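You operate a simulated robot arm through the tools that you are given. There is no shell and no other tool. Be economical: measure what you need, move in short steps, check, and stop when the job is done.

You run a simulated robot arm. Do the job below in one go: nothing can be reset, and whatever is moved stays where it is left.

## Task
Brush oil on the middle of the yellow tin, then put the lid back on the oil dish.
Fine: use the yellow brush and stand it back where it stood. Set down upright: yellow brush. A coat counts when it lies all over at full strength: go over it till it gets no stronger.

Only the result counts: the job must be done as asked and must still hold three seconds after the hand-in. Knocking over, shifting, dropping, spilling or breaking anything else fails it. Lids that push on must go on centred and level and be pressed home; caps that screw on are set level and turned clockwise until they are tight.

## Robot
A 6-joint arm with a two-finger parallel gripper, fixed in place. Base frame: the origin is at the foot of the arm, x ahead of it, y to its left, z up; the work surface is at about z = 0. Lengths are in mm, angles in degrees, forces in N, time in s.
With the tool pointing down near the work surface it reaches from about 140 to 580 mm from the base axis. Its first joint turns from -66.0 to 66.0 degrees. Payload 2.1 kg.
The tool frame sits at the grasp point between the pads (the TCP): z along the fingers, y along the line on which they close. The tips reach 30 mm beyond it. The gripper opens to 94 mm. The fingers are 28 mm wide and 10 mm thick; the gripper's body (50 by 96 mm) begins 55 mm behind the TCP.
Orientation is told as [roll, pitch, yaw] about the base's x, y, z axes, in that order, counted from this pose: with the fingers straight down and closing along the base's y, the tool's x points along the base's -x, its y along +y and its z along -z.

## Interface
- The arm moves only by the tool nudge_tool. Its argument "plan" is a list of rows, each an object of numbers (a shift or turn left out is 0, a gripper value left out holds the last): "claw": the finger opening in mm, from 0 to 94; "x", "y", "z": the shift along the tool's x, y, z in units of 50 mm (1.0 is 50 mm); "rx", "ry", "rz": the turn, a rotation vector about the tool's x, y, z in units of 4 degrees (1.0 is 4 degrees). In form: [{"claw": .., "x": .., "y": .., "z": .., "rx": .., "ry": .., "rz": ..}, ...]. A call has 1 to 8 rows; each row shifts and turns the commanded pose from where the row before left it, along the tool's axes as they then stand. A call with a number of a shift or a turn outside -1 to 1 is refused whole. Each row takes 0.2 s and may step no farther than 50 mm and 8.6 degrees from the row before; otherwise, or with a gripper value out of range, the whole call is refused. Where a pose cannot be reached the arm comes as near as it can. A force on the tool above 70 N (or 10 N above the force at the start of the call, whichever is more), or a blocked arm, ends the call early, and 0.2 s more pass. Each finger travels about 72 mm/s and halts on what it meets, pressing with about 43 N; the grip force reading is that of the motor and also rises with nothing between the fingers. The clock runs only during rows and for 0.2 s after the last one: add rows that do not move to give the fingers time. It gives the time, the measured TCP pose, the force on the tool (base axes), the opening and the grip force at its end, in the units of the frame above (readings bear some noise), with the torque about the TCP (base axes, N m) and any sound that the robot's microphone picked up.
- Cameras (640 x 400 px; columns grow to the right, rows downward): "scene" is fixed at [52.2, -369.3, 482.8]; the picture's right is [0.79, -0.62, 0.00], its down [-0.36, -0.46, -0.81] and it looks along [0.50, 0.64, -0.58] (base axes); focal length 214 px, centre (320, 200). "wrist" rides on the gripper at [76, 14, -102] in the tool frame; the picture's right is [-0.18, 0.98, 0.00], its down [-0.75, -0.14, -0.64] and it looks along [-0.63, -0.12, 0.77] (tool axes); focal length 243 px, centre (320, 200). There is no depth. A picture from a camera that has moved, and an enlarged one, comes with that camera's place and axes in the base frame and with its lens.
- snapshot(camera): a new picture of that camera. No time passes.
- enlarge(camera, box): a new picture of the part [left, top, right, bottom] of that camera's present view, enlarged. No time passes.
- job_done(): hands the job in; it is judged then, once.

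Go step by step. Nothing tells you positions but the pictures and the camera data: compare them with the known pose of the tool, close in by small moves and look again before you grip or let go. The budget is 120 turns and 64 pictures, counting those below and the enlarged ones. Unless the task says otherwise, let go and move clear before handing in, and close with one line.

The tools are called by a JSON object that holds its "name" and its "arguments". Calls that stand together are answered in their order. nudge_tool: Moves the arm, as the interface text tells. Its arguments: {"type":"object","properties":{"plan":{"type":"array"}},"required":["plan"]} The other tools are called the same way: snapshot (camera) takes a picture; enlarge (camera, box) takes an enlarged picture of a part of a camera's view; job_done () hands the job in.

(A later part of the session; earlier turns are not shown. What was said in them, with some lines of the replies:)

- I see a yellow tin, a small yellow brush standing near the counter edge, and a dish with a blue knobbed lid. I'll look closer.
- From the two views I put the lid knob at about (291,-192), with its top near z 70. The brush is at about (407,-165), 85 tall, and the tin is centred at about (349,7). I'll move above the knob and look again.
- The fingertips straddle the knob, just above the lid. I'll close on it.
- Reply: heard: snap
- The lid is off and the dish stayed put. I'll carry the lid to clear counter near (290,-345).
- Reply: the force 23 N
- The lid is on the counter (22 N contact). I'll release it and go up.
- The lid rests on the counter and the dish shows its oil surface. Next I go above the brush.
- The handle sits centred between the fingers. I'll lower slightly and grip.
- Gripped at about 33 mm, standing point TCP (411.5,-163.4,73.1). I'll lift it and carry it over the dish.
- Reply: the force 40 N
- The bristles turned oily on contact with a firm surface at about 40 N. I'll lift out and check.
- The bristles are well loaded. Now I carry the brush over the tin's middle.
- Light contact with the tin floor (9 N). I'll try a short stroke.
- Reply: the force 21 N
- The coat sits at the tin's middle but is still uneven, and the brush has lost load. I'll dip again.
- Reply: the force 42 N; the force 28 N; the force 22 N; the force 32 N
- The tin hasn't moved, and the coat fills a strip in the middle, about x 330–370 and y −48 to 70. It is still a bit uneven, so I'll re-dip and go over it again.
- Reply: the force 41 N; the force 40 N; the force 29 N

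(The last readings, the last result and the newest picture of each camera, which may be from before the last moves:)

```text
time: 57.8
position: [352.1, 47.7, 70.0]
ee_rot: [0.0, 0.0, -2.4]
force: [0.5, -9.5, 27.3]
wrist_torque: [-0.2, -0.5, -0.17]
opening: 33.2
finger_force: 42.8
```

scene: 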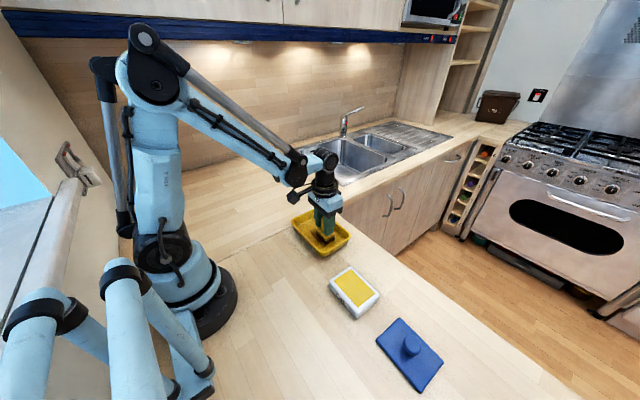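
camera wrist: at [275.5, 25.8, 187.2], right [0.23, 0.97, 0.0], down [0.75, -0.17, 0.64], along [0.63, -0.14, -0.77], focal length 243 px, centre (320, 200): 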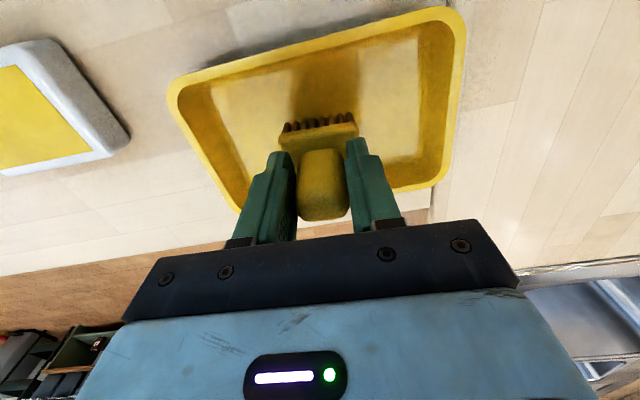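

Good contact. I'll make more passes in neighbouring lanes.

{"name": "nudge_tool", "arguments": {"plan": [{"x": -0.12}, {"y": -0.2}, {"y": -0.2}, {"y": -0.2}, {"y": -0.2}]}}

{"name": "nudge_tool", "arguments": {"plan": [{"y": -0.2}, {"y": -0.2}, {"y": -0.2}, {"y": -0.1}]}}

{"name": "nudge_tool", "arguments": {"plan": [{"x": 0.2}, {"y": 0.2}, {"y": 0.2}, {"y": 0.2}, {"y": 0.2}]}}

{"name": "nudge_tool", "arguments": {"plan": [{"y": 0.2}, {"y": 0.2}, {"y": 0.2}, {"y": 0.1}]}}

```text
time: 59.0
position: [357.5, 6.1, 68.8]
ee_rot: [0.0, -0.1, -2.5]
force: [-0.4, 0.3, 1.8]
wrist_torque: [0.06, -0.1, 0.01]
opening: 33.2
finger_force: 43.0
```

```text
time: 60.0
position: [355.9, -27.8, 69.8]
ee_rot: [0.0, 0.0, -2.4]
force: [0.1, 0.5, -0.7]
wrist_torque: [-0.04, 0.02, 0.05]
opening: 33.2
finger_force: 42.8
```

```text
time: 61.2
position: [347.8, 13.2, 69.8]
ee_rot: [0.1, 0.0, -2.4]
force: [0.4, -0.7, 1.6]
wrist_torque: [0.0, -0.06, 0.0]
opening: 33.3
finger_force: 42.6
```

```text
time: 62.2
position: [347.7, 46.9, 69.2]
ee_rot: [0.1, 0.0, -2.3]
force: [-0.1, -0.9, 1.5]
wrist_torque: [-0.01, -0.02, 0.01]
opening: 33.1
finger_force: 42.9
```

{"name": "nudge_tool", "arguments": {"plan": [{"z": 0.02}, {"y": -0.2}, {"y": -0.2}, {"y": -0.2}, {"y": -0.2}]}}

{"name": "nudge_tool", "arguments": {"plan": [{"y": -0.2}, {"y": -0.2}, {"y": -0.2}, {"y": -0.1}]}}

{"name": "nudge_tool", "arguments": {"plan": [{"x": -0.2}, {"y": 0.2}, {"y": 0.2}, {"y": 0.2}, {"y": 0.2}]}}

{"name": "nudge_tool", "arguments": {"plan": [{"y": 0.2}, {"y": 0.2}, {"y": 0.2}, {"y": 0.1}]}}

```text
time: 63.4
position: [346.3, 8.7, 67.8]
ee_rot: [0.1, -0.1, -2.3]
force: [0.6, 14.5, 40.4]
wrist_torque: [0.15, -0.48, 0.16]
opening: 33.2
finger_force: 42.8
```

```text
time: 64.4
position: [344.1, -28.2, 68.2]
ee_rot: [0.0, 0.0, -2.5]
force: [-0.3, 7.7, 22.9]
wrist_torque: [0.1, -0.3, 0.07]
opening: 33.5
finger_force: 43.0
```

```text
time: 65.6
position: [356.3, 12.5, 70.0]
ee_rot: [0.0, -0.1, -2.4]
force: [0.4, 0.1, -0.7]
wrist_torque: [0.01, -0.01, 0.0]
opening: 33.1
finger_force: 42.8
```

```text
time: 66.6
position: [357.7, 45.9, 67.6]
ee_rot: [0.1, -0.1, -2.4]
force: [-0.7, -0.1, -0.7]
wrist_torque: [0.0, -0.02, 0.02]
opening: 32.7
finger_force: 42.7
```

{"name": "nudge_tool", "arguments": {"plan": [{"z": -0.7}, {"z": -0.7}, {"y": 0.6}, {}]}}

{"name": "enlarge", "arguments": {"camera": "scene", "box": [295, 185, 355, 260]}}

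```text
time: 67.6
position: [360.2, 77.0, 138.9]
ee_rot: [0.1, 0.0, -2.5]
force: [0.4, -0.1, -0.8]
wrist_torque: [0.02, -0.04, -0.02]
opening: 33.0
finger_force: 43.3
```

```text
5.33 times, centred on (325, 222) of scene
camera zoom: at [52.2, -369.3, 482.8], right [0.79, -0.62, 0.0], down [-0.36, -0.46, -0.81], along [0.5, 0.64, -0.58], focal length 1144 px, centre (293, 80)
```

zoom: 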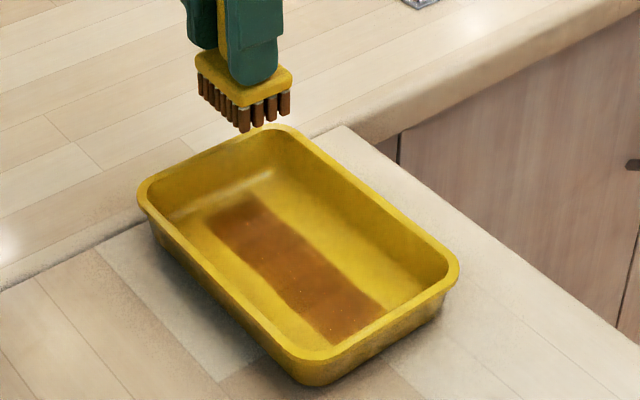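

{"name": "enlarge", "arguments": {"camera": "wrist", "box": [80, 0, 440, 225]}}

```text
1.78 times, centred on (260, 112) of wrist
camera zoom: at [283.5, 94.3, 241.2], right [0.23, 0.97, 0.0], down [0.75, -0.17, 0.64], along [0.63, -0.14, -0.77], focal length 431 px, centre (427, 356)
```

zoom: 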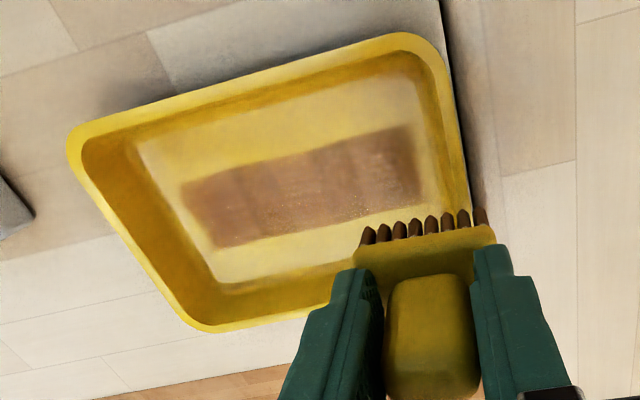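

The strip is now much more even, with soft spots near the edges. I'll do one more dip and full passes, then compare strength.

{"name": "nudge_tool", "arguments": {"plan": [{"x": 0.196, "y": -0.908, "z": -0.1}, {"x": 0.196, "y": -0.908}, {"x": 0.196, "y": -0.908}, {"x": 0.196, "y": -0.908}, {"x": 0.196, "y": -0.908}, {"x": 0.196, "y": -0.908}, {}]}}

{"name": "nudge_tool", "arguments": {"plan": [{"z": 0.45}, {"z": 0.45}, {"z": 0.05}, {"z": 0.04}, {}]}}

```text
time: 69.2
position: [289.9, -194.3, 145.2]
ee_rot: [0.1, 0.0, -2.5]
force: [-0.8, 0.5, 0.2]
wrist_torque: [0.02, -0.01, -0.06]
opening: 32.9
finger_force: 43.1
```

```text
time: 70.4
position: [289.1, -192.2, 94.9]
ee_rot: [0.0, -0.1, -2.4]
force: [-1.8, 1.6, 24.5]
wrist_torque: [0.07, -0.24, 0.0]
opening: 32.8
finger_force: 43.2
```

{"name": "nudge_tool", "arguments": {"plan": [{"z": -0.2}, {"z": -0.8}, {"x": -0.229, "y": 0.836}, {"x": -0.229, "y": 0.836}, {"x": -0.229, "y": 0.836}, {"x": -0.229, "y": 0.836}, {"z": 0.75}, {}]}}

{"name": "nudge_tool", "arguments": {"plan": [{"z": 0.6}, {"z": 0.1}, {"z": 0.04}, {}]}}

```text
time: 72.2
position: [344.5, -27.8, 104.4]
ee_rot: [0.0, 0.0, -2.4]
force: [-0.8, -0.9, -0.4]
wrist_torque: [-0.01, 0.03, 0.01]
opening: 32.8
finger_force: 43.2
```

```text
time: 73.2
position: [342.8, -27.0, 69.0]
ee_rot: [0.0, 0.0, -2.3]
force: [-0.3, -0.6, -1.2]
wrist_torque: [0.0, -0.02, -0.02]
opening: 33.1
finger_force: 42.4
```

{"name": "nudge_tool", "arguments": {"plan": [{"z": 0.025}, {}]}}

```text
time: 73.8
position: [342.3, -27.1, 67.2]
ee_rot: [0.0, -0.1, -2.4]
force: [0.2, 1.6, 26.1]
wrist_torque: [0.04, -0.37, 0.0]
opening: 33.0
finger_force: 43.1
```

{"name": "nudge_tool", "arguments": {"plan": [{"y": 0.2}, {"y": 0.2}, {"y": 0.2}, {"y": 0.2}, {"y": 0.2}, {"y": 0.2}, {"y": 0.2}, {"y": 0.1}]}}

{"name": "nudge_tool", "arguments": {"plan": [{"x": -0.16, "z": 0.01}, {"y": -0.2}, {"y": -0.2}, {"y": -0.2}, {"y": -0.2}, {"y": -0.2}, {"y": -0.2}, {"y": -0.25}]}}

{"name": "nudge_tool", "arguments": {"plan": [{"x": -0.16, "z": 0.01}, {"y": 0.2}, {"y": 0.2}, {"y": 0.2}, {"y": 0.2}, {"y": 0.2}, {"y": 0.2}, {"y": 0.25}]}}

```text
time: 75.6
position: [345.7, 47.0, 68.2]
ee_rot: [-0.2, 0.0, -2.4]
force: [-0.6, -3.2, 9.7]
wrist_torque: [-0.1, -0.19, -0.06]
opening: 33.1
finger_force: 43.2
```

```text
time: 77.4
position: [349.6, -26.0, 68.0]
ee_rot: [0.0, 0.0, -2.4]
force: [-0.5, -0.1, -0.6]
wrist_torque: [0.01, 0.01, 0.01]
opening: 32.8
finger_force: 43.2
```

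```text
time: 79.2
position: [361.9, 46.7, 66.5]
ee_rot: [0.0, 0.0, -2.4]
force: [-1.0, -9.1, 28.2]
wrist_torque: [-0.18, -0.32, -0.1]
opening: 33.1
finger_force: 42.6
```

{"name": "nudge_tool", "arguments": {"plan": [{"x": 0.1}, {"y": -0.2}, {"y": -0.2}, {"y": -0.2}, {"y": -0.2}, {"y": -0.2}, {"y": -0.2}, {"y": -0.25}]}}

{"name": "nudge_tool", "arguments": {"plan": [{"x": 0.15, "z": 0.005}, {"y": 0.2}, {"y": 0.2}, {"y": 0.2}, {"y": 0.2}, {"y": 0.2}, {"y": 0.2}, {"y": 0.25}]}}

{"name": "nudge_tool", "arguments": {"plan": [{"z": -0.7}, {"z": -0.7, "x": -0.26}, {"y": 0.6}, {}]}}

{"name": "enlarge", "arguments": {"camera": "wrist", "box": [80, 0, 440, 225]}}

{"name": "enlarge", "arguments": {"camera": "scene", "box": [295, 185, 355, 260]}}

```text
time: 81.0
position: [354.5, -25.8, 66.9]
ee_rot: [0.0, 0.0, -2.4]
force: [-1.3, -0.3, -0.6]
wrist_torque: [0.03, 0.01, 0.0]
opening: 32.7
finger_force: 43.5
```

```text
time: 82.8
position: [348.6, 47.3, 66.3]
ee_rot: [0.0, -0.1, -2.5]
force: [0.7, 0.3, -0.4]
wrist_torque: [-0.03, 0.01, 0.0]
opening: 33.0
finger_force: 43.5
```

```text
time: 83.8
position: [362.6, 76.8, 135.2]
ee_rot: [0.0, 0.1, -2.4]
force: [0.0, -0.3, -0.3]
wrist_torque: [0.0, 0.02, -0.01]
opening: 33.1
finger_force: 43.1
```

```text
1.78 times, centred on (260, 112) of wrist
camera zoom: at [285.3, 93.1, 238.8], right [0.23, 0.97, 0.0], down [0.75, -0.17, 0.64], along [0.63, -0.14, -0.77], focal length 431 px, centre (427, 356)
```

zoom: 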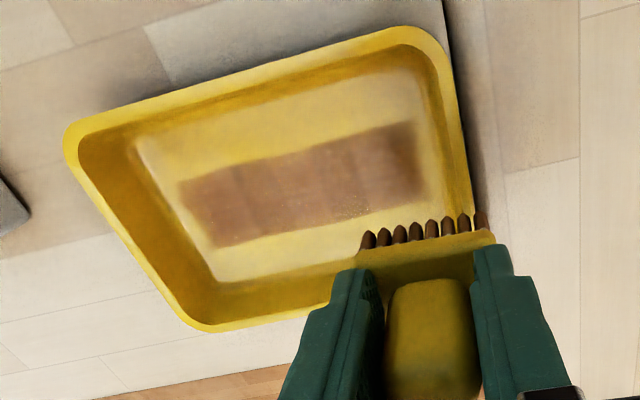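

```text
5.33 times, centred on (325, 222) of scene
camera zoom: at [52.2, -369.3, 482.8], right [0.79, -0.62, 0.0], down [-0.36, -0.46, -0.81], along [0.5, 0.64, -0.58], focal length 1144 px, centre (293, 80)
```

zoom: 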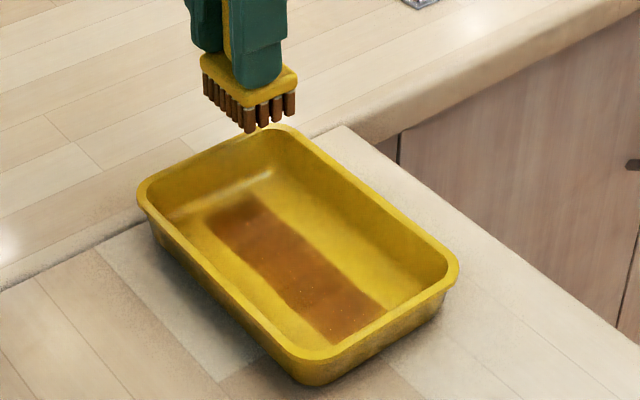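

{"name": "enlarge", "arguments": {"camera": "wrist", "box": [170, 50, 340, 156]}}

```text
3.76 times, centred on (255, 103) of wrist
camera zoom: at [285.3, 93.1, 238.8], right [0.23, 0.97, 0.0], down [0.75, -0.17, 0.64], along [0.63, -0.14, -0.77], focal length 913 px, centre (565, 565)
```

zoom: 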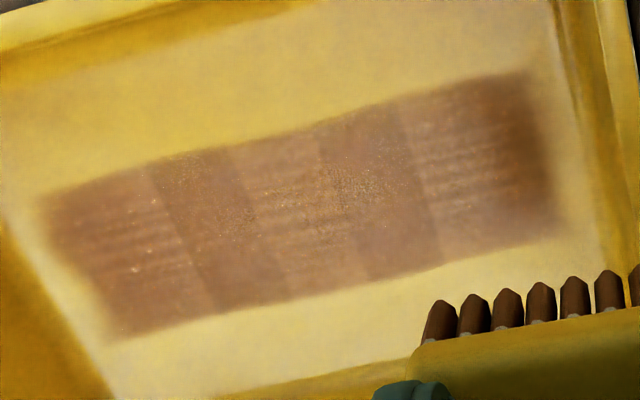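

{"name": "nudge_tool", "arguments": {"plan": [{"x": 0.227, "y": -0.587}, {"z": 0.7}, {"z": 0.6}, {"z": 0.06}, {}]}}

```text
time: 85.0
position: [351.2, 47.8, 69.3]
ee_rot: [0.0, -0.1, -2.4]
force: [0.0, -0.4, -1.3]
wrist_torque: [0.01, 0.01, -0.02]
opening: 33.0
finger_force: 42.8
```

{"name": "nudge_tool", "arguments": {"plan": [{"z": 0.04}, {"z": 0.02}, {}]}}

```text
time: 85.8
position: [351.8, 48.0, 67.1]
ee_rot: [0.0, -0.1, -2.3]
force: [-0.9, 1.2, 12.4]
wrist_torque: [0.03, -0.21, 0.02]
opening: 33.1
finger_force: 43.0
```

{"name": "nudge_tool", "arguments": {"plan": [{"z": 0.012}, {"y": -0.2}, {"y": -0.2}, {"y": -0.2}, {"y": -0.2}]}}

{"name": "nudge_tool", "arguments": {"plan": [{"y": -0.2}, {"y": -0.2}, {"y": -0.2}, {"y": -0.1}]}}

{"name": "nudge_tool", "arguments": {"plan": [{"y": 0.2}, {"y": 0.2}, {"y": 0.2}, {"y": 0.2}]}}

{"name": "nudge_tool", "arguments": {"plan": [{"y": 0.2}, {"y": 0.2}, {"y": 0.2}, {"y": 0.1}]}}

```text
time: 87.0
position: [348.3, 6.6, 65.9]
ee_rot: [-0.2, 0.0, -2.4]
force: [0.3, 6.4, 15.0]
wrist_torque: [0.08, -0.3, 0.1]
opening: 33.4
finger_force: 42.3
```

```text
time: 88.0
position: [347.7, -27.8, 66.1]
ee_rot: [0.1, 0.1, -2.4]
force: [-0.3, 0.2, -0.3]
wrist_torque: [0.01, -0.03, -0.04]
opening: 33.1
finger_force: 42.9
```

```text
time: 89.0
position: [350.7, 12.1, 65.5]
ee_rot: [-0.2, -0.1, -2.5]
force: [-0.6, -13.7, 36.7]
wrist_torque: [-0.15, -0.41, -0.14]
opening: 33.0
finger_force: 43.5
```

```text
time: 90.0
position: [351.4, 47.9, 66.4]
ee_rot: [0.0, 0.0, -2.4]
force: [0.1, -10.5, 28.7]
wrist_torque: [-0.13, -0.34, -0.1]
opening: 33.1
finger_force: 43.3
```

{"name": "nudge_tool", "arguments": {"plan": [{"y": -0.2}, {"y": -0.2}, {"y": -0.2}, {"y": -0.2, "z": 0.005}]}}

{"name": "nudge_tool", "arguments": {"plan": [{"y": -0.2, "z": 0.005}, {"y": -0.2}, {"y": -0.2}, {"y": -0.1}]}}

{"name": "nudge_tool", "arguments": {"plan": [{"y": 0.2, "z": 0.01}, {"y": 0.2}, {"y": -0.2}, {"y": -0.2}]}}

```text
time: 91.0
position: [350.0, 7.1, 65.0]
ee_rot: [0.0, 0.0, -2.5]
force: [0.8, 2.8, 7.1]
wrist_torque: [0.12, -0.17, 0.03]
opening: 33.2
finger_force: 43.3
```

```text
time: 92.0
position: [347.0, -26.7, 64.6]
ee_rot: [0.2, -0.1, -2.3]
force: [-0.9, 5.5, 14.5]
wrist_torque: [0.13, -0.17, 0.03]
opening: 33.0
finger_force: 43.2
```

```text
time: 93.0
position: [346.5, -27.9, 64.9]
ee_rot: [0.1, 0.0, -2.3]
force: [0.1, 2.3, 7.6]
wrist_torque: [0.13, -0.13, 0.05]
opening: 32.9
finger_force: 43.5
```

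{"name": "nudge_tool", "arguments": {"plan": [{"z": -0.7}, {"z": -0.7}, {"x": -0.23, "y": 0.7}, {"y": 0.7}, {"y": 0.7}, {}]}}

{"name": "enlarge", "arguments": {"camera": "wrist", "box": [170, 50, 340, 156]}}

```text
time: 94.4
position: [364.1, 79.1, 136.2]
ee_rot: [0.0, 0.0, -2.5]
force: [-0.4, 0.1, 0.0]
wrist_torque: [0.0, 0.01, -0.01]
opening: 33.1
finger_force: 43.6
```

```text
3.76 times, centred on (255, 103) of wrist
camera zoom: at [287.8, 95.8, 237.3], right [0.23, 0.97, 0.0], down [0.75, -0.17, 0.64], along [0.63, -0.15, -0.77], focal length 913 px, centre (565, 565)
```

zoom: 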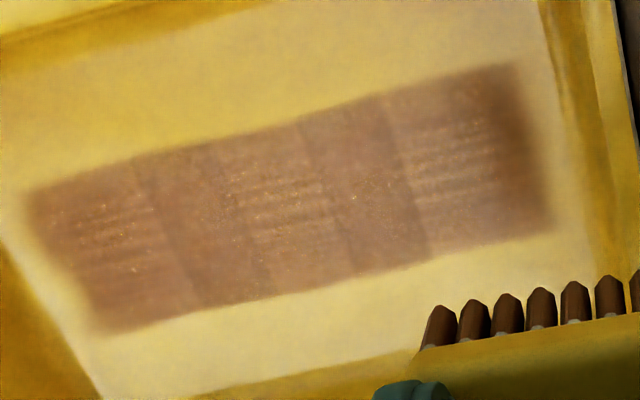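

The strength is unchanged from the previous pass, so the coat is saturated. I'll take the brush back to its spot.

{"name": "nudge_tool", "arguments": {"plan": [{"x": -0.193, "y": -0.8}, {"x": -0.193, "y": -0.8}, {"x": -0.193, "y": -0.8}, {"x": -0.193, "y": -0.8}, {"x": -0.193, "y": -0.8}, {"x": -0.193, "y": -0.8}, {}]}}

```text
time: 96.0
position: [410.9, -165.9, 136.4]
ee_rot: [-0.1, 0.0, -2.3]
force: [1.0, 0.1, -1.1]
wrist_torque: [-0.02, 0.03, -0.02]
opening: 32.8
finger_force: 42.9
```

{"name": "nudge_tool", "arguments": {"plan": [{"y": 0.03, "z": 0.7}, {"z": 0.5}, {"z": 0.1}, {}]}}

{"name": "enlarge", "arguments": {"camera": "scene", "box": [340, 200, 430, 290]}}

```text
time: 97.0
position: [410.4, -162.4, 70.0]
ee_rot: [0.0, 0.0, -2.3]
force: [1.3, 0.2, -0.8]
wrist_torque: [0.0, 0.02, -0.03]
opening: 32.9
finger_force: 43.4
```

```text
4.44 times, centred on (385, 245) of scene
camera zoom: at [52.2, -369.3, 482.8], right [0.79, -0.62, 0.0], down [-0.36, -0.46, -0.81], along [0.5, 0.64, -0.58], focal length 953 px, centre (31, 0)
```

zoom: 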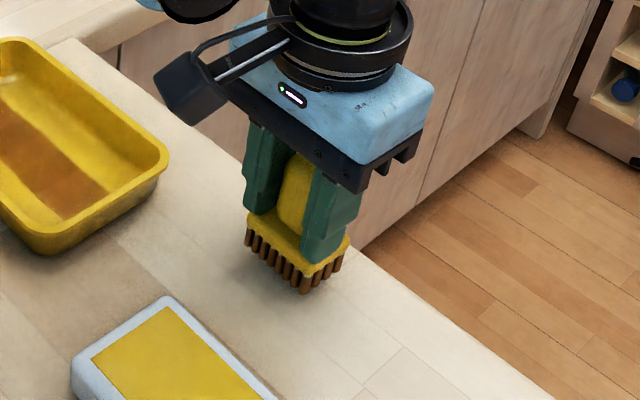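

{"name": "enlarge", "arguments": {"camera": "wrist", "box": [180, 80, 460, 255]}}

```text
2.29 times, centred on (320, 168) of wrist
camera zoom: at [335.3, -146.9, 172.3], right [0.23, 0.97, 0.0], down [0.75, -0.17, 0.64], along [0.63, -0.14, -0.77], focal length 555 px, centre (320, 274)
```

zoom: 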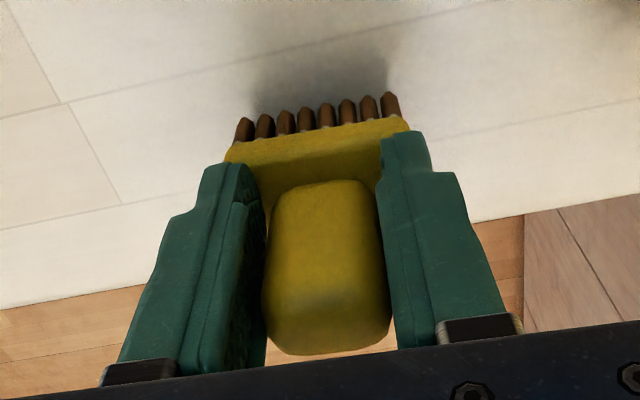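

The brush has slid in the grip about 7 mm up and about 6 mm toward +x, with no visible tilt. I'll compensate and set it down.

{"name": "nudge_tool", "arguments": {"plan": [{"x": 0.13, "y": -0.02}, {"z": 0.06}, {"z": 0.03}, {}]}}

{"name": "enlarge", "arguments": {"camera": "scene", "box": [340, 200, 430, 290]}}

```text
time: 98.0
position: [404.3, -164.5, 65.6]
ee_rot: [0.0, 0.0, -2.4]
force: [-0.3, -0.3, -1.0]
wrist_torque: [0.0, 0.01, -0.01]
opening: 33.3
finger_force: 43.0
```

```text
4.44 times, centred on (385, 245) of scene
camera zoom: at [52.2, -369.3, 482.8], right [0.79, -0.62, 0.0], down [-0.36, -0.46, -0.81], along [0.5, 0.64, -0.58], focal length 953 px, centre (31, 0)
```

zoom: 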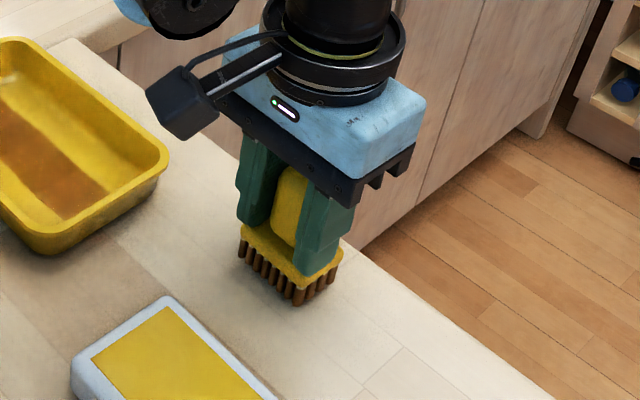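

{"name": "nudge_tool", "arguments": {"plan": [{"z": 0.04}, {}]}}

```text
time: 98.6
position: [406.0, -164.1, 62.3]
ee_rot: [0.0, 0.0, -2.3]
force: [-0.4, 0.7, -1.3]
wrist_torque: [0.01, 0.01, 0.01]
opening: 32.7
finger_force: 43.2
```

{"name": "nudge_tool", "arguments": {"plan": [{"z": 0.02}, {}]}}

```text
time: 99.2
position: [405.6, -165.1, 62.2]
ee_rot: [0.0, 0.0, -2.4]
force: [-0.8, 0.3, -0.3]
wrist_torque: [-0.02, -0.02, 0.01]
opening: 33.0
finger_force: 42.8
```

{"name": "nudge_tool", "arguments": {"plan": [{"z": 0.02}, {}]}}

```text
time: 99.8
position: [405.5, -164.8, 61.0]
ee_rot: [0.0, 0.2, -2.3]
force: [-0.9, -0.4, 2.4]
wrist_torque: [-0.02, -0.05, 0.03]
opening: 32.9
finger_force: 42.9
```

Touching down. I'll press a hair more, then release.

{"name": "nudge_tool", "arguments": {"plan": [{"z": 0.012}, {}, {"claw": 38}, {"claw": 60}, {}, {}]}}

{"name": "enlarge", "arguments": {"camera": "scene", "box": [340, 200, 430, 290]}}

```text
time: 101.2
position: [405.4, -165.1, 61.3]
ee_rot: [0.0, 0.1, -2.4]
force: [0.4, 0.9, 4.0]
wrist_torque: [0.09, -0.02, 0.03]
opening: 60.2
finger_force: 0.0
```

```text
4.44 times, centred on (385, 245) of scene
camera zoom: at [52.2, -369.3, 482.8], right [0.79, -0.62, 0.0], down [-0.36, -0.46, -0.81], along [0.5, 0.64, -0.58], focal length 953 px, centre (31, 0)
```

zoom: 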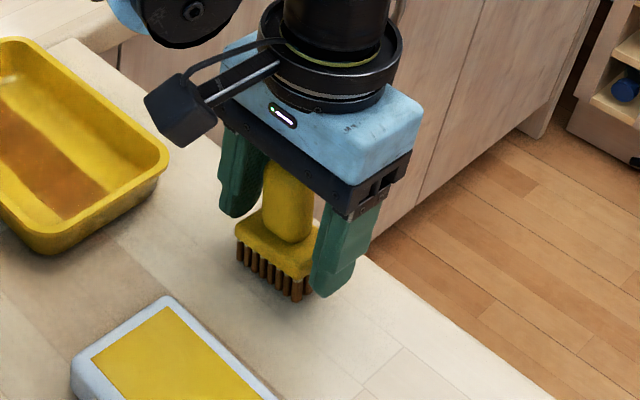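

{"name": "nudge_tool", "arguments": {"plan": [{"z": -0.3}, {"z": -0.7}, {"z": -0.8}, {}]}}

{"name": "enlarge", "arguments": {"camera": "scene", "box": [340, 200, 430, 290]}}

```text
time: 102.2
position: [406.8, -166.6, 150.0]
ee_rot: [0.0, -0.1, -2.3]
force: [-0.6, -0.9, 0.3]
wrist_torque: [0.01, -0.01, 0.03]
opening: 60.2
finger_force: 0.1
```

```text
4.44 times, centred on (385, 245) of scene
camera zoom: at [52.2, -369.3, 482.8], right [0.79, -0.62, 0.0], down [-0.36, -0.46, -0.81], along [0.5, 0.64, -0.58], focal length 953 px, centre (31, 0)
```

zoom: 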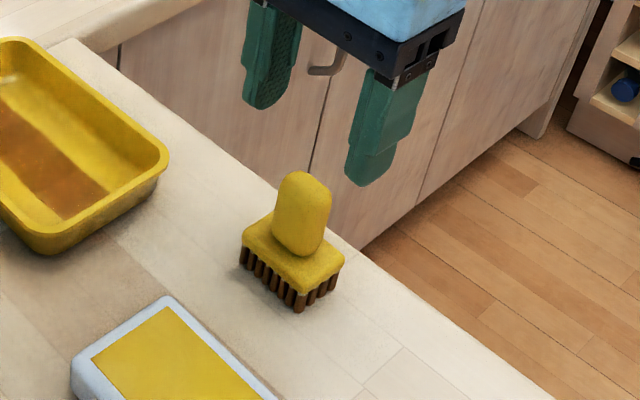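

The brush stands upright within about 4 mm of its old spot. Now I go back for the lid.

{"name": "nudge_tool", "arguments": {"plan": [{"rz": -0.6}, {"x": 0.466, "y": -0.709}, {"x": 0.466, "y": -0.709}, {"x": 0.466, "y": -0.709}, {"x": 0.466, "y": -0.709}, {"x": 0.466, "y": -0.709}, {}]}}

```text
time: 103.8
position: [288.5, -340.8, 151.5]
ee_rot: [0.0, 0.0, 0.0]
force: [1.3, 0.6, -0.6]
wrist_torque: [0.0, 0.01, -0.01]
opening: 60.1
finger_force: 0.0
```

{"name": "nudge_tool", "arguments": {"plan": [{"x": -0.03, "y": -0.05, "z": 0.7}, {"z": 0.7}, {"z": 0.2}, {}]}}

{"name": "enlarge", "arguments": {"camera": "wrist", "box": [180, 80, 460, 255]}}

```text
time: 104.8
position: [289.4, -343.4, 71.9]
ee_rot: [-0.1, 0.0, 0.0]
force: [0.5, -0.6, 0.3]
wrist_torque: [-0.02, 0.01, 0.05]
opening: 59.8
finger_force: 0.1
```

```text
2.29 times, centred on (320, 168) of wrist
camera zoom: at [213.3, -329.7, 173.8], right [0.18, 0.98, 0.0], down [0.75, -0.14, 0.64], along [0.63, -0.12, -0.77], focal length 555 px, centre (320, 274)
```

zoom: 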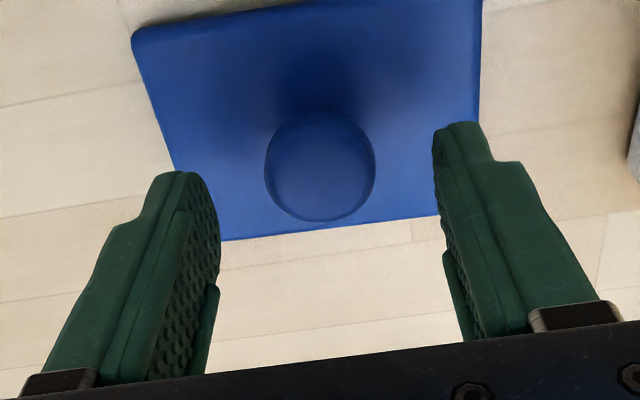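

{"name": "nudge_tool", "arguments": {"plan": [{"z": 0.3}, {"z": 0.21}, {}, {"claw": 20}, {}, {}, {}]}}

{"name": "enlarge", "arguments": {"camera": "wrist", "box": [180, 80, 460, 255]}}

```text
time: 106.4
position: [290.8, -343.2, 45.2]
ee_rot: [0.0, 0.1, 0.0]
force: [-1.0, -0.3, -0.4]
wrist_torque: [0.0, 0.01, 0.03]
opening: 28.5
finger_force: 42.7
```

```text
2.29 times, centred on (320, 168) of wrist
camera zoom: at [214.0, -330.1, 147.7], right [0.18, 0.98, 0.0], down [0.75, -0.14, 0.64], along [0.63, -0.12, -0.77], focal length 555 px, centre (320, 274)
```

zoom: 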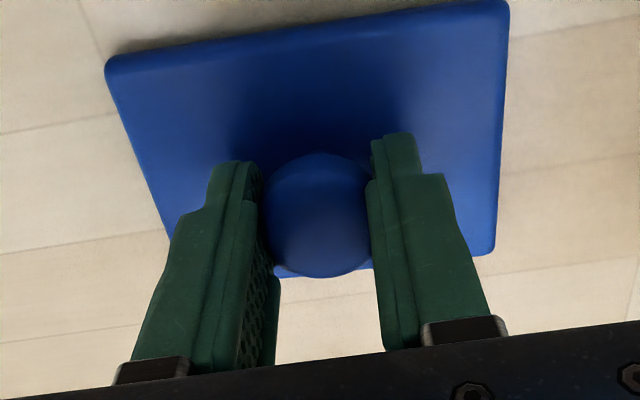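

{"name": "nudge_tool", "arguments": {"plan": [{"z": -0.4}, {"z": -0.6}, {"z": -0.6}, {"y": 0.9}, {"y": 0.9}, {"y": 0.9}, {"y": 0.3}, {}]}}

{"name": "enlarge", "arguments": {"camera": "wrist", "box": [160, 0, 480, 200]}}

{"name": "enlarge", "arguments": {"camera": "scene", "box": [310, 220, 400, 330]}}

```text
time: 108.2
position: [289.0, -195.6, 124.8]
ee_rot: [0.0, 0.0, 0.0]
force: [0.3, 0.6, -0.4]
wrist_torque: [0.04, 0.01, 0.02]
opening: 28.3
finger_force: 42.4
```

```text
2.00 times, centred on (320, 100) of wrist
camera zoom: at [213.0, -181.8, 227.1], right [0.18, 0.98, 0.0], down [0.75, -0.14, 0.64], along [0.63, -0.12, -0.77], focal length 485 px, centre (320, 400)
```

zoom: 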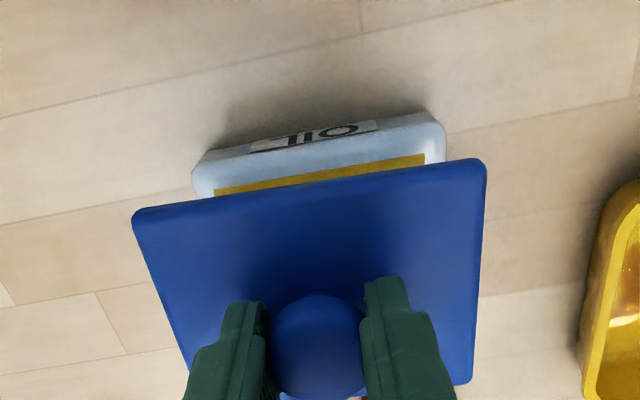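

```text
3.64 times, centred on (355, 275) of scene
camera zoom: at [52.2, -369.3, 482.8], right [0.79, -0.62, 0.0], down [-0.36, -0.46, -0.81], along [0.5, 0.64, -0.58], focal length 780 px, centre (193, -73)
```

zoom: 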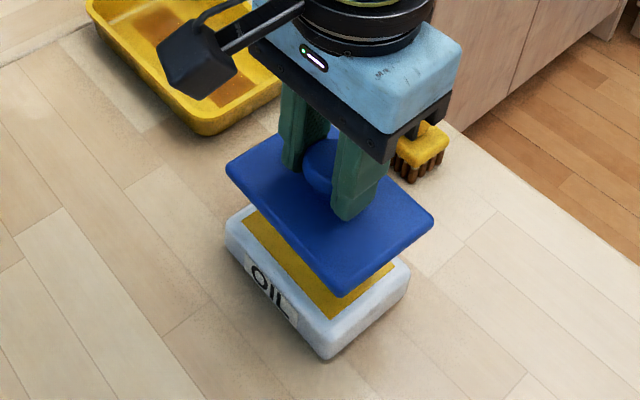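

{"name": "nudge_tool", "arguments": {"plan": [{"z": 0.3}, {"z": 0.2}, {}]}}

{"name": "nudge_tool", "arguments": {"plan": [{}]}}

{"name": "nudge_tool", "arguments": {"plan": [{}]}}

{"name": "nudge_tool", "arguments": {"plan": [{}]}}

```text
time: 109.0
position: [290.1, -195.5, 99.7]
ee_rot: [0.0, -0.1, 0.0]
force: [-0.8, 0.6, 0.0]
wrist_torque: [0.02, -0.01, 0.01]
opening: 28.5
finger_force: 43.2
```

```text
time: 109.4
position: [289.0, -194.3, 100.5]
ee_rot: [0.0, 0.0, 0.0]
force: [-0.3, 0.1, -0.9]
wrist_torque: [-0.04, -0.06, 0.02]
opening: 28.4
finger_force: 43.3
```

```text
time: 109.8
position: [289.5, -195.0, 101.5]
ee_rot: [0.0, 0.0, 0.0]
force: [0.3, -0.1, -0.9]
wrist_torque: [0.04, -0.02, -0.04]
opening: 28.5
finger_force: 42.8
```

```text
time: 110.2
position: [289.4, -195.3, 100.5]
ee_rot: [0.0, -0.1, 0.0]
force: [-1.2, 1.3, -0.1]
wrist_torque: [0.02, -0.02, -0.01]
opening: 28.7
finger_force: 42.5
```

{"name": "nudge_tool", "arguments": {"plan": [{"x": -0.026, "y": 0.022}, {"z": 0.25}, {}]}}

{"name": "enlarge", "arguments": {"camera": "scene", "box": [320, 240, 400, 325]}}

{"name": "enlarge", "arguments": {"camera": "wrist", "box": [160, 0, 480, 200]}}

```text
time: 111.0
position: [291.1, -193.4, 87.6]
ee_rot: [0.0, 0.0, 0.1]
force: [0.0, -0.6, -0.7]
wrist_torque: [-0.01, 0.0, -0.01]
opening: 28.4
finger_force: 43.1
```

```text
4.71 times, centred on (360, 282) of scene
camera zoom: at [52.2, -369.3, 482.8], right [0.79, -0.62, 0.0], down [-0.36, -0.46, -0.81], along [0.5, 0.64, -0.58], focal length 1009 px, centre (132, -188)
```

zoom: 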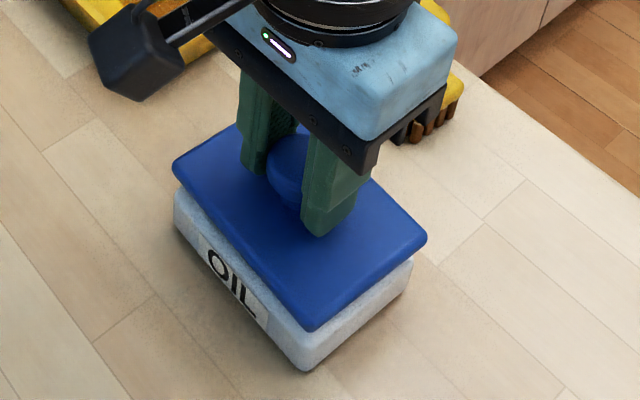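

```text
2.00 times, centred on (320, 100) of wrist
camera zoom: at [214.5, -179.7, 189.1], right [0.18, 0.98, 0.0], down [0.75, -0.14, 0.64], along [0.63, -0.12, -0.77], focal length 485 px, centre (320, 400)
```

zoom: 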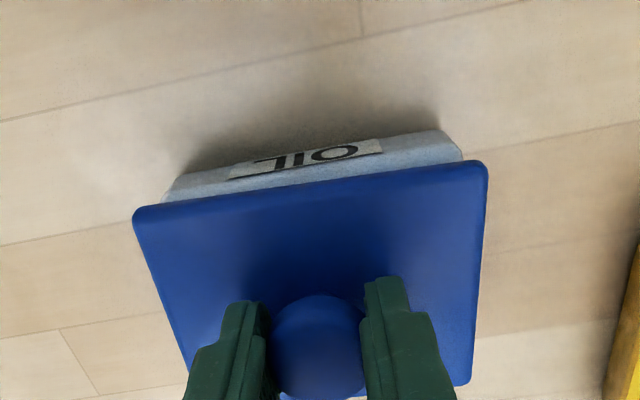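

{"name": "nudge_tool", "arguments": {"plan": [{"z": 0.06}, {"z": 0.05}, {"z": 0.05}, {}]}}

```text
time: 112.0
position: [291.1, -192.7, 79.2]
ee_rot: [0.0, 0.0, 0.0]
force: [0.2, -0.1, -0.2]
wrist_torque: [-0.01, -0.02, 0.0]
opening: 28.4
finger_force: 43.6
```

{"name": "nudge_tool", "arguments": {"plan": [{"z": 0.04}, {"z": 0.02}, {}]}}

```text
time: 112.8
position: [290.7, -192.5, 77.3]
ee_rot: [0.0, 0.0, -0.1]
force: [-0.3, 0.1, 0.0]
wrist_torque: [-0.01, -0.02, 0.02]
opening: 28.3
finger_force: 43.0
```

{"name": "nudge_tool", "arguments": {"plan": [{"z": 0.02}, {"z": 0.02}, {}]}}

```text
time: 113.6
position: [290.8, -193.4, 75.1]
ee_rot: [0.0, 0.0, 0.0]
force: [-5.5, 2.3, 56.3]
wrist_torque: [0.05, 0.05, 0.08]
opening: 28.5
finger_force: 42.6
heard: snap
```

Snap heard: the lid is pressed home. I'll release it and back off.

{"name": "nudge_tool", "arguments": {"plan": [{"z": -0.02}, {"claw": 60}, {}, {}, {"z": -0.5}, {"z": -1}, {"z": -1}, {}]}}

{"name": "enlarge", "arguments": {"camera": "scene", "box": [270, 190, 430, 340]}}

{"name": "enlarge", "arguments": {"camera": "scene", "box": [320, 240, 400, 325]}}

```text
time: 115.4
position: [291.1, -191.1, 202.8]
ee_rot: [0.0, 0.0, -0.1]
force: [0.2, -0.4, 0.7]
wrist_torque: [-0.01, 0.01, 0.01]
opening: 59.9
finger_force: 0.0
```

```text
2.67 times, centred on (350, 265) of scene
camera zoom: at [52.2, -369.3, 482.8], right [0.79, -0.62, 0.0], down [-0.36, -0.46, -0.81], along [0.5, 0.64, -0.58], focal length 572 px, centre (240, 27)
```

zoom: 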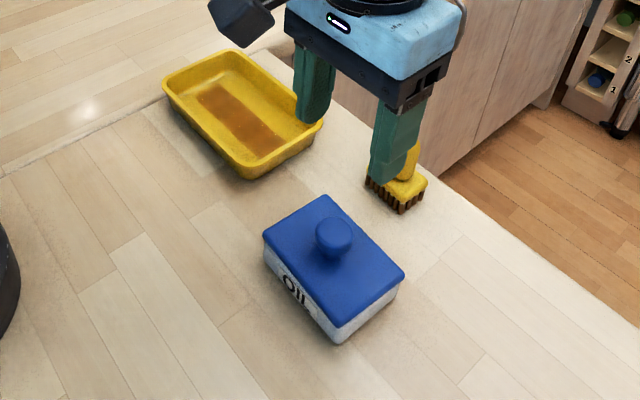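

```text
4.71 times, centred on (360, 282) of scene
camera zoom: at [52.2, -369.3, 482.8], right [0.79, -0.62, 0.0], down [-0.36, -0.46, -0.81], along [0.5, 0.64, -0.58], focal length 1009 px, centre (132, -188)
```

zoom: 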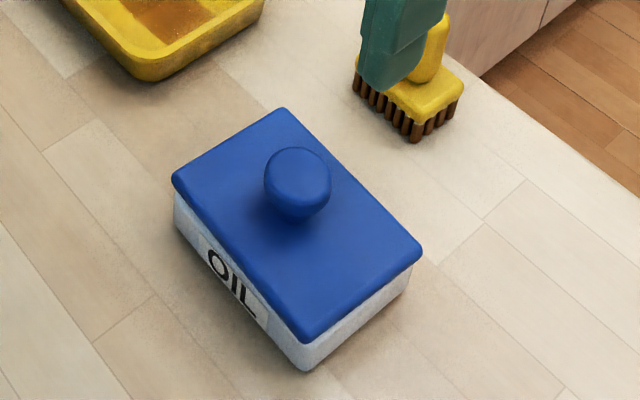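

The lid sits level and centred as in the first picture, the tin is coated, and the brush stands upright in its place. The hand is clear, so I'm handing in.

{"name": "job_done", "arguments": {}}

```text
The job is handed in.
```

The job is handed in: the middle of the yellow tin is oiled until it got no stronger, the yellow brush stands upright within about 4 mm of where it stood, and the lid is snapped back on the oil dish.
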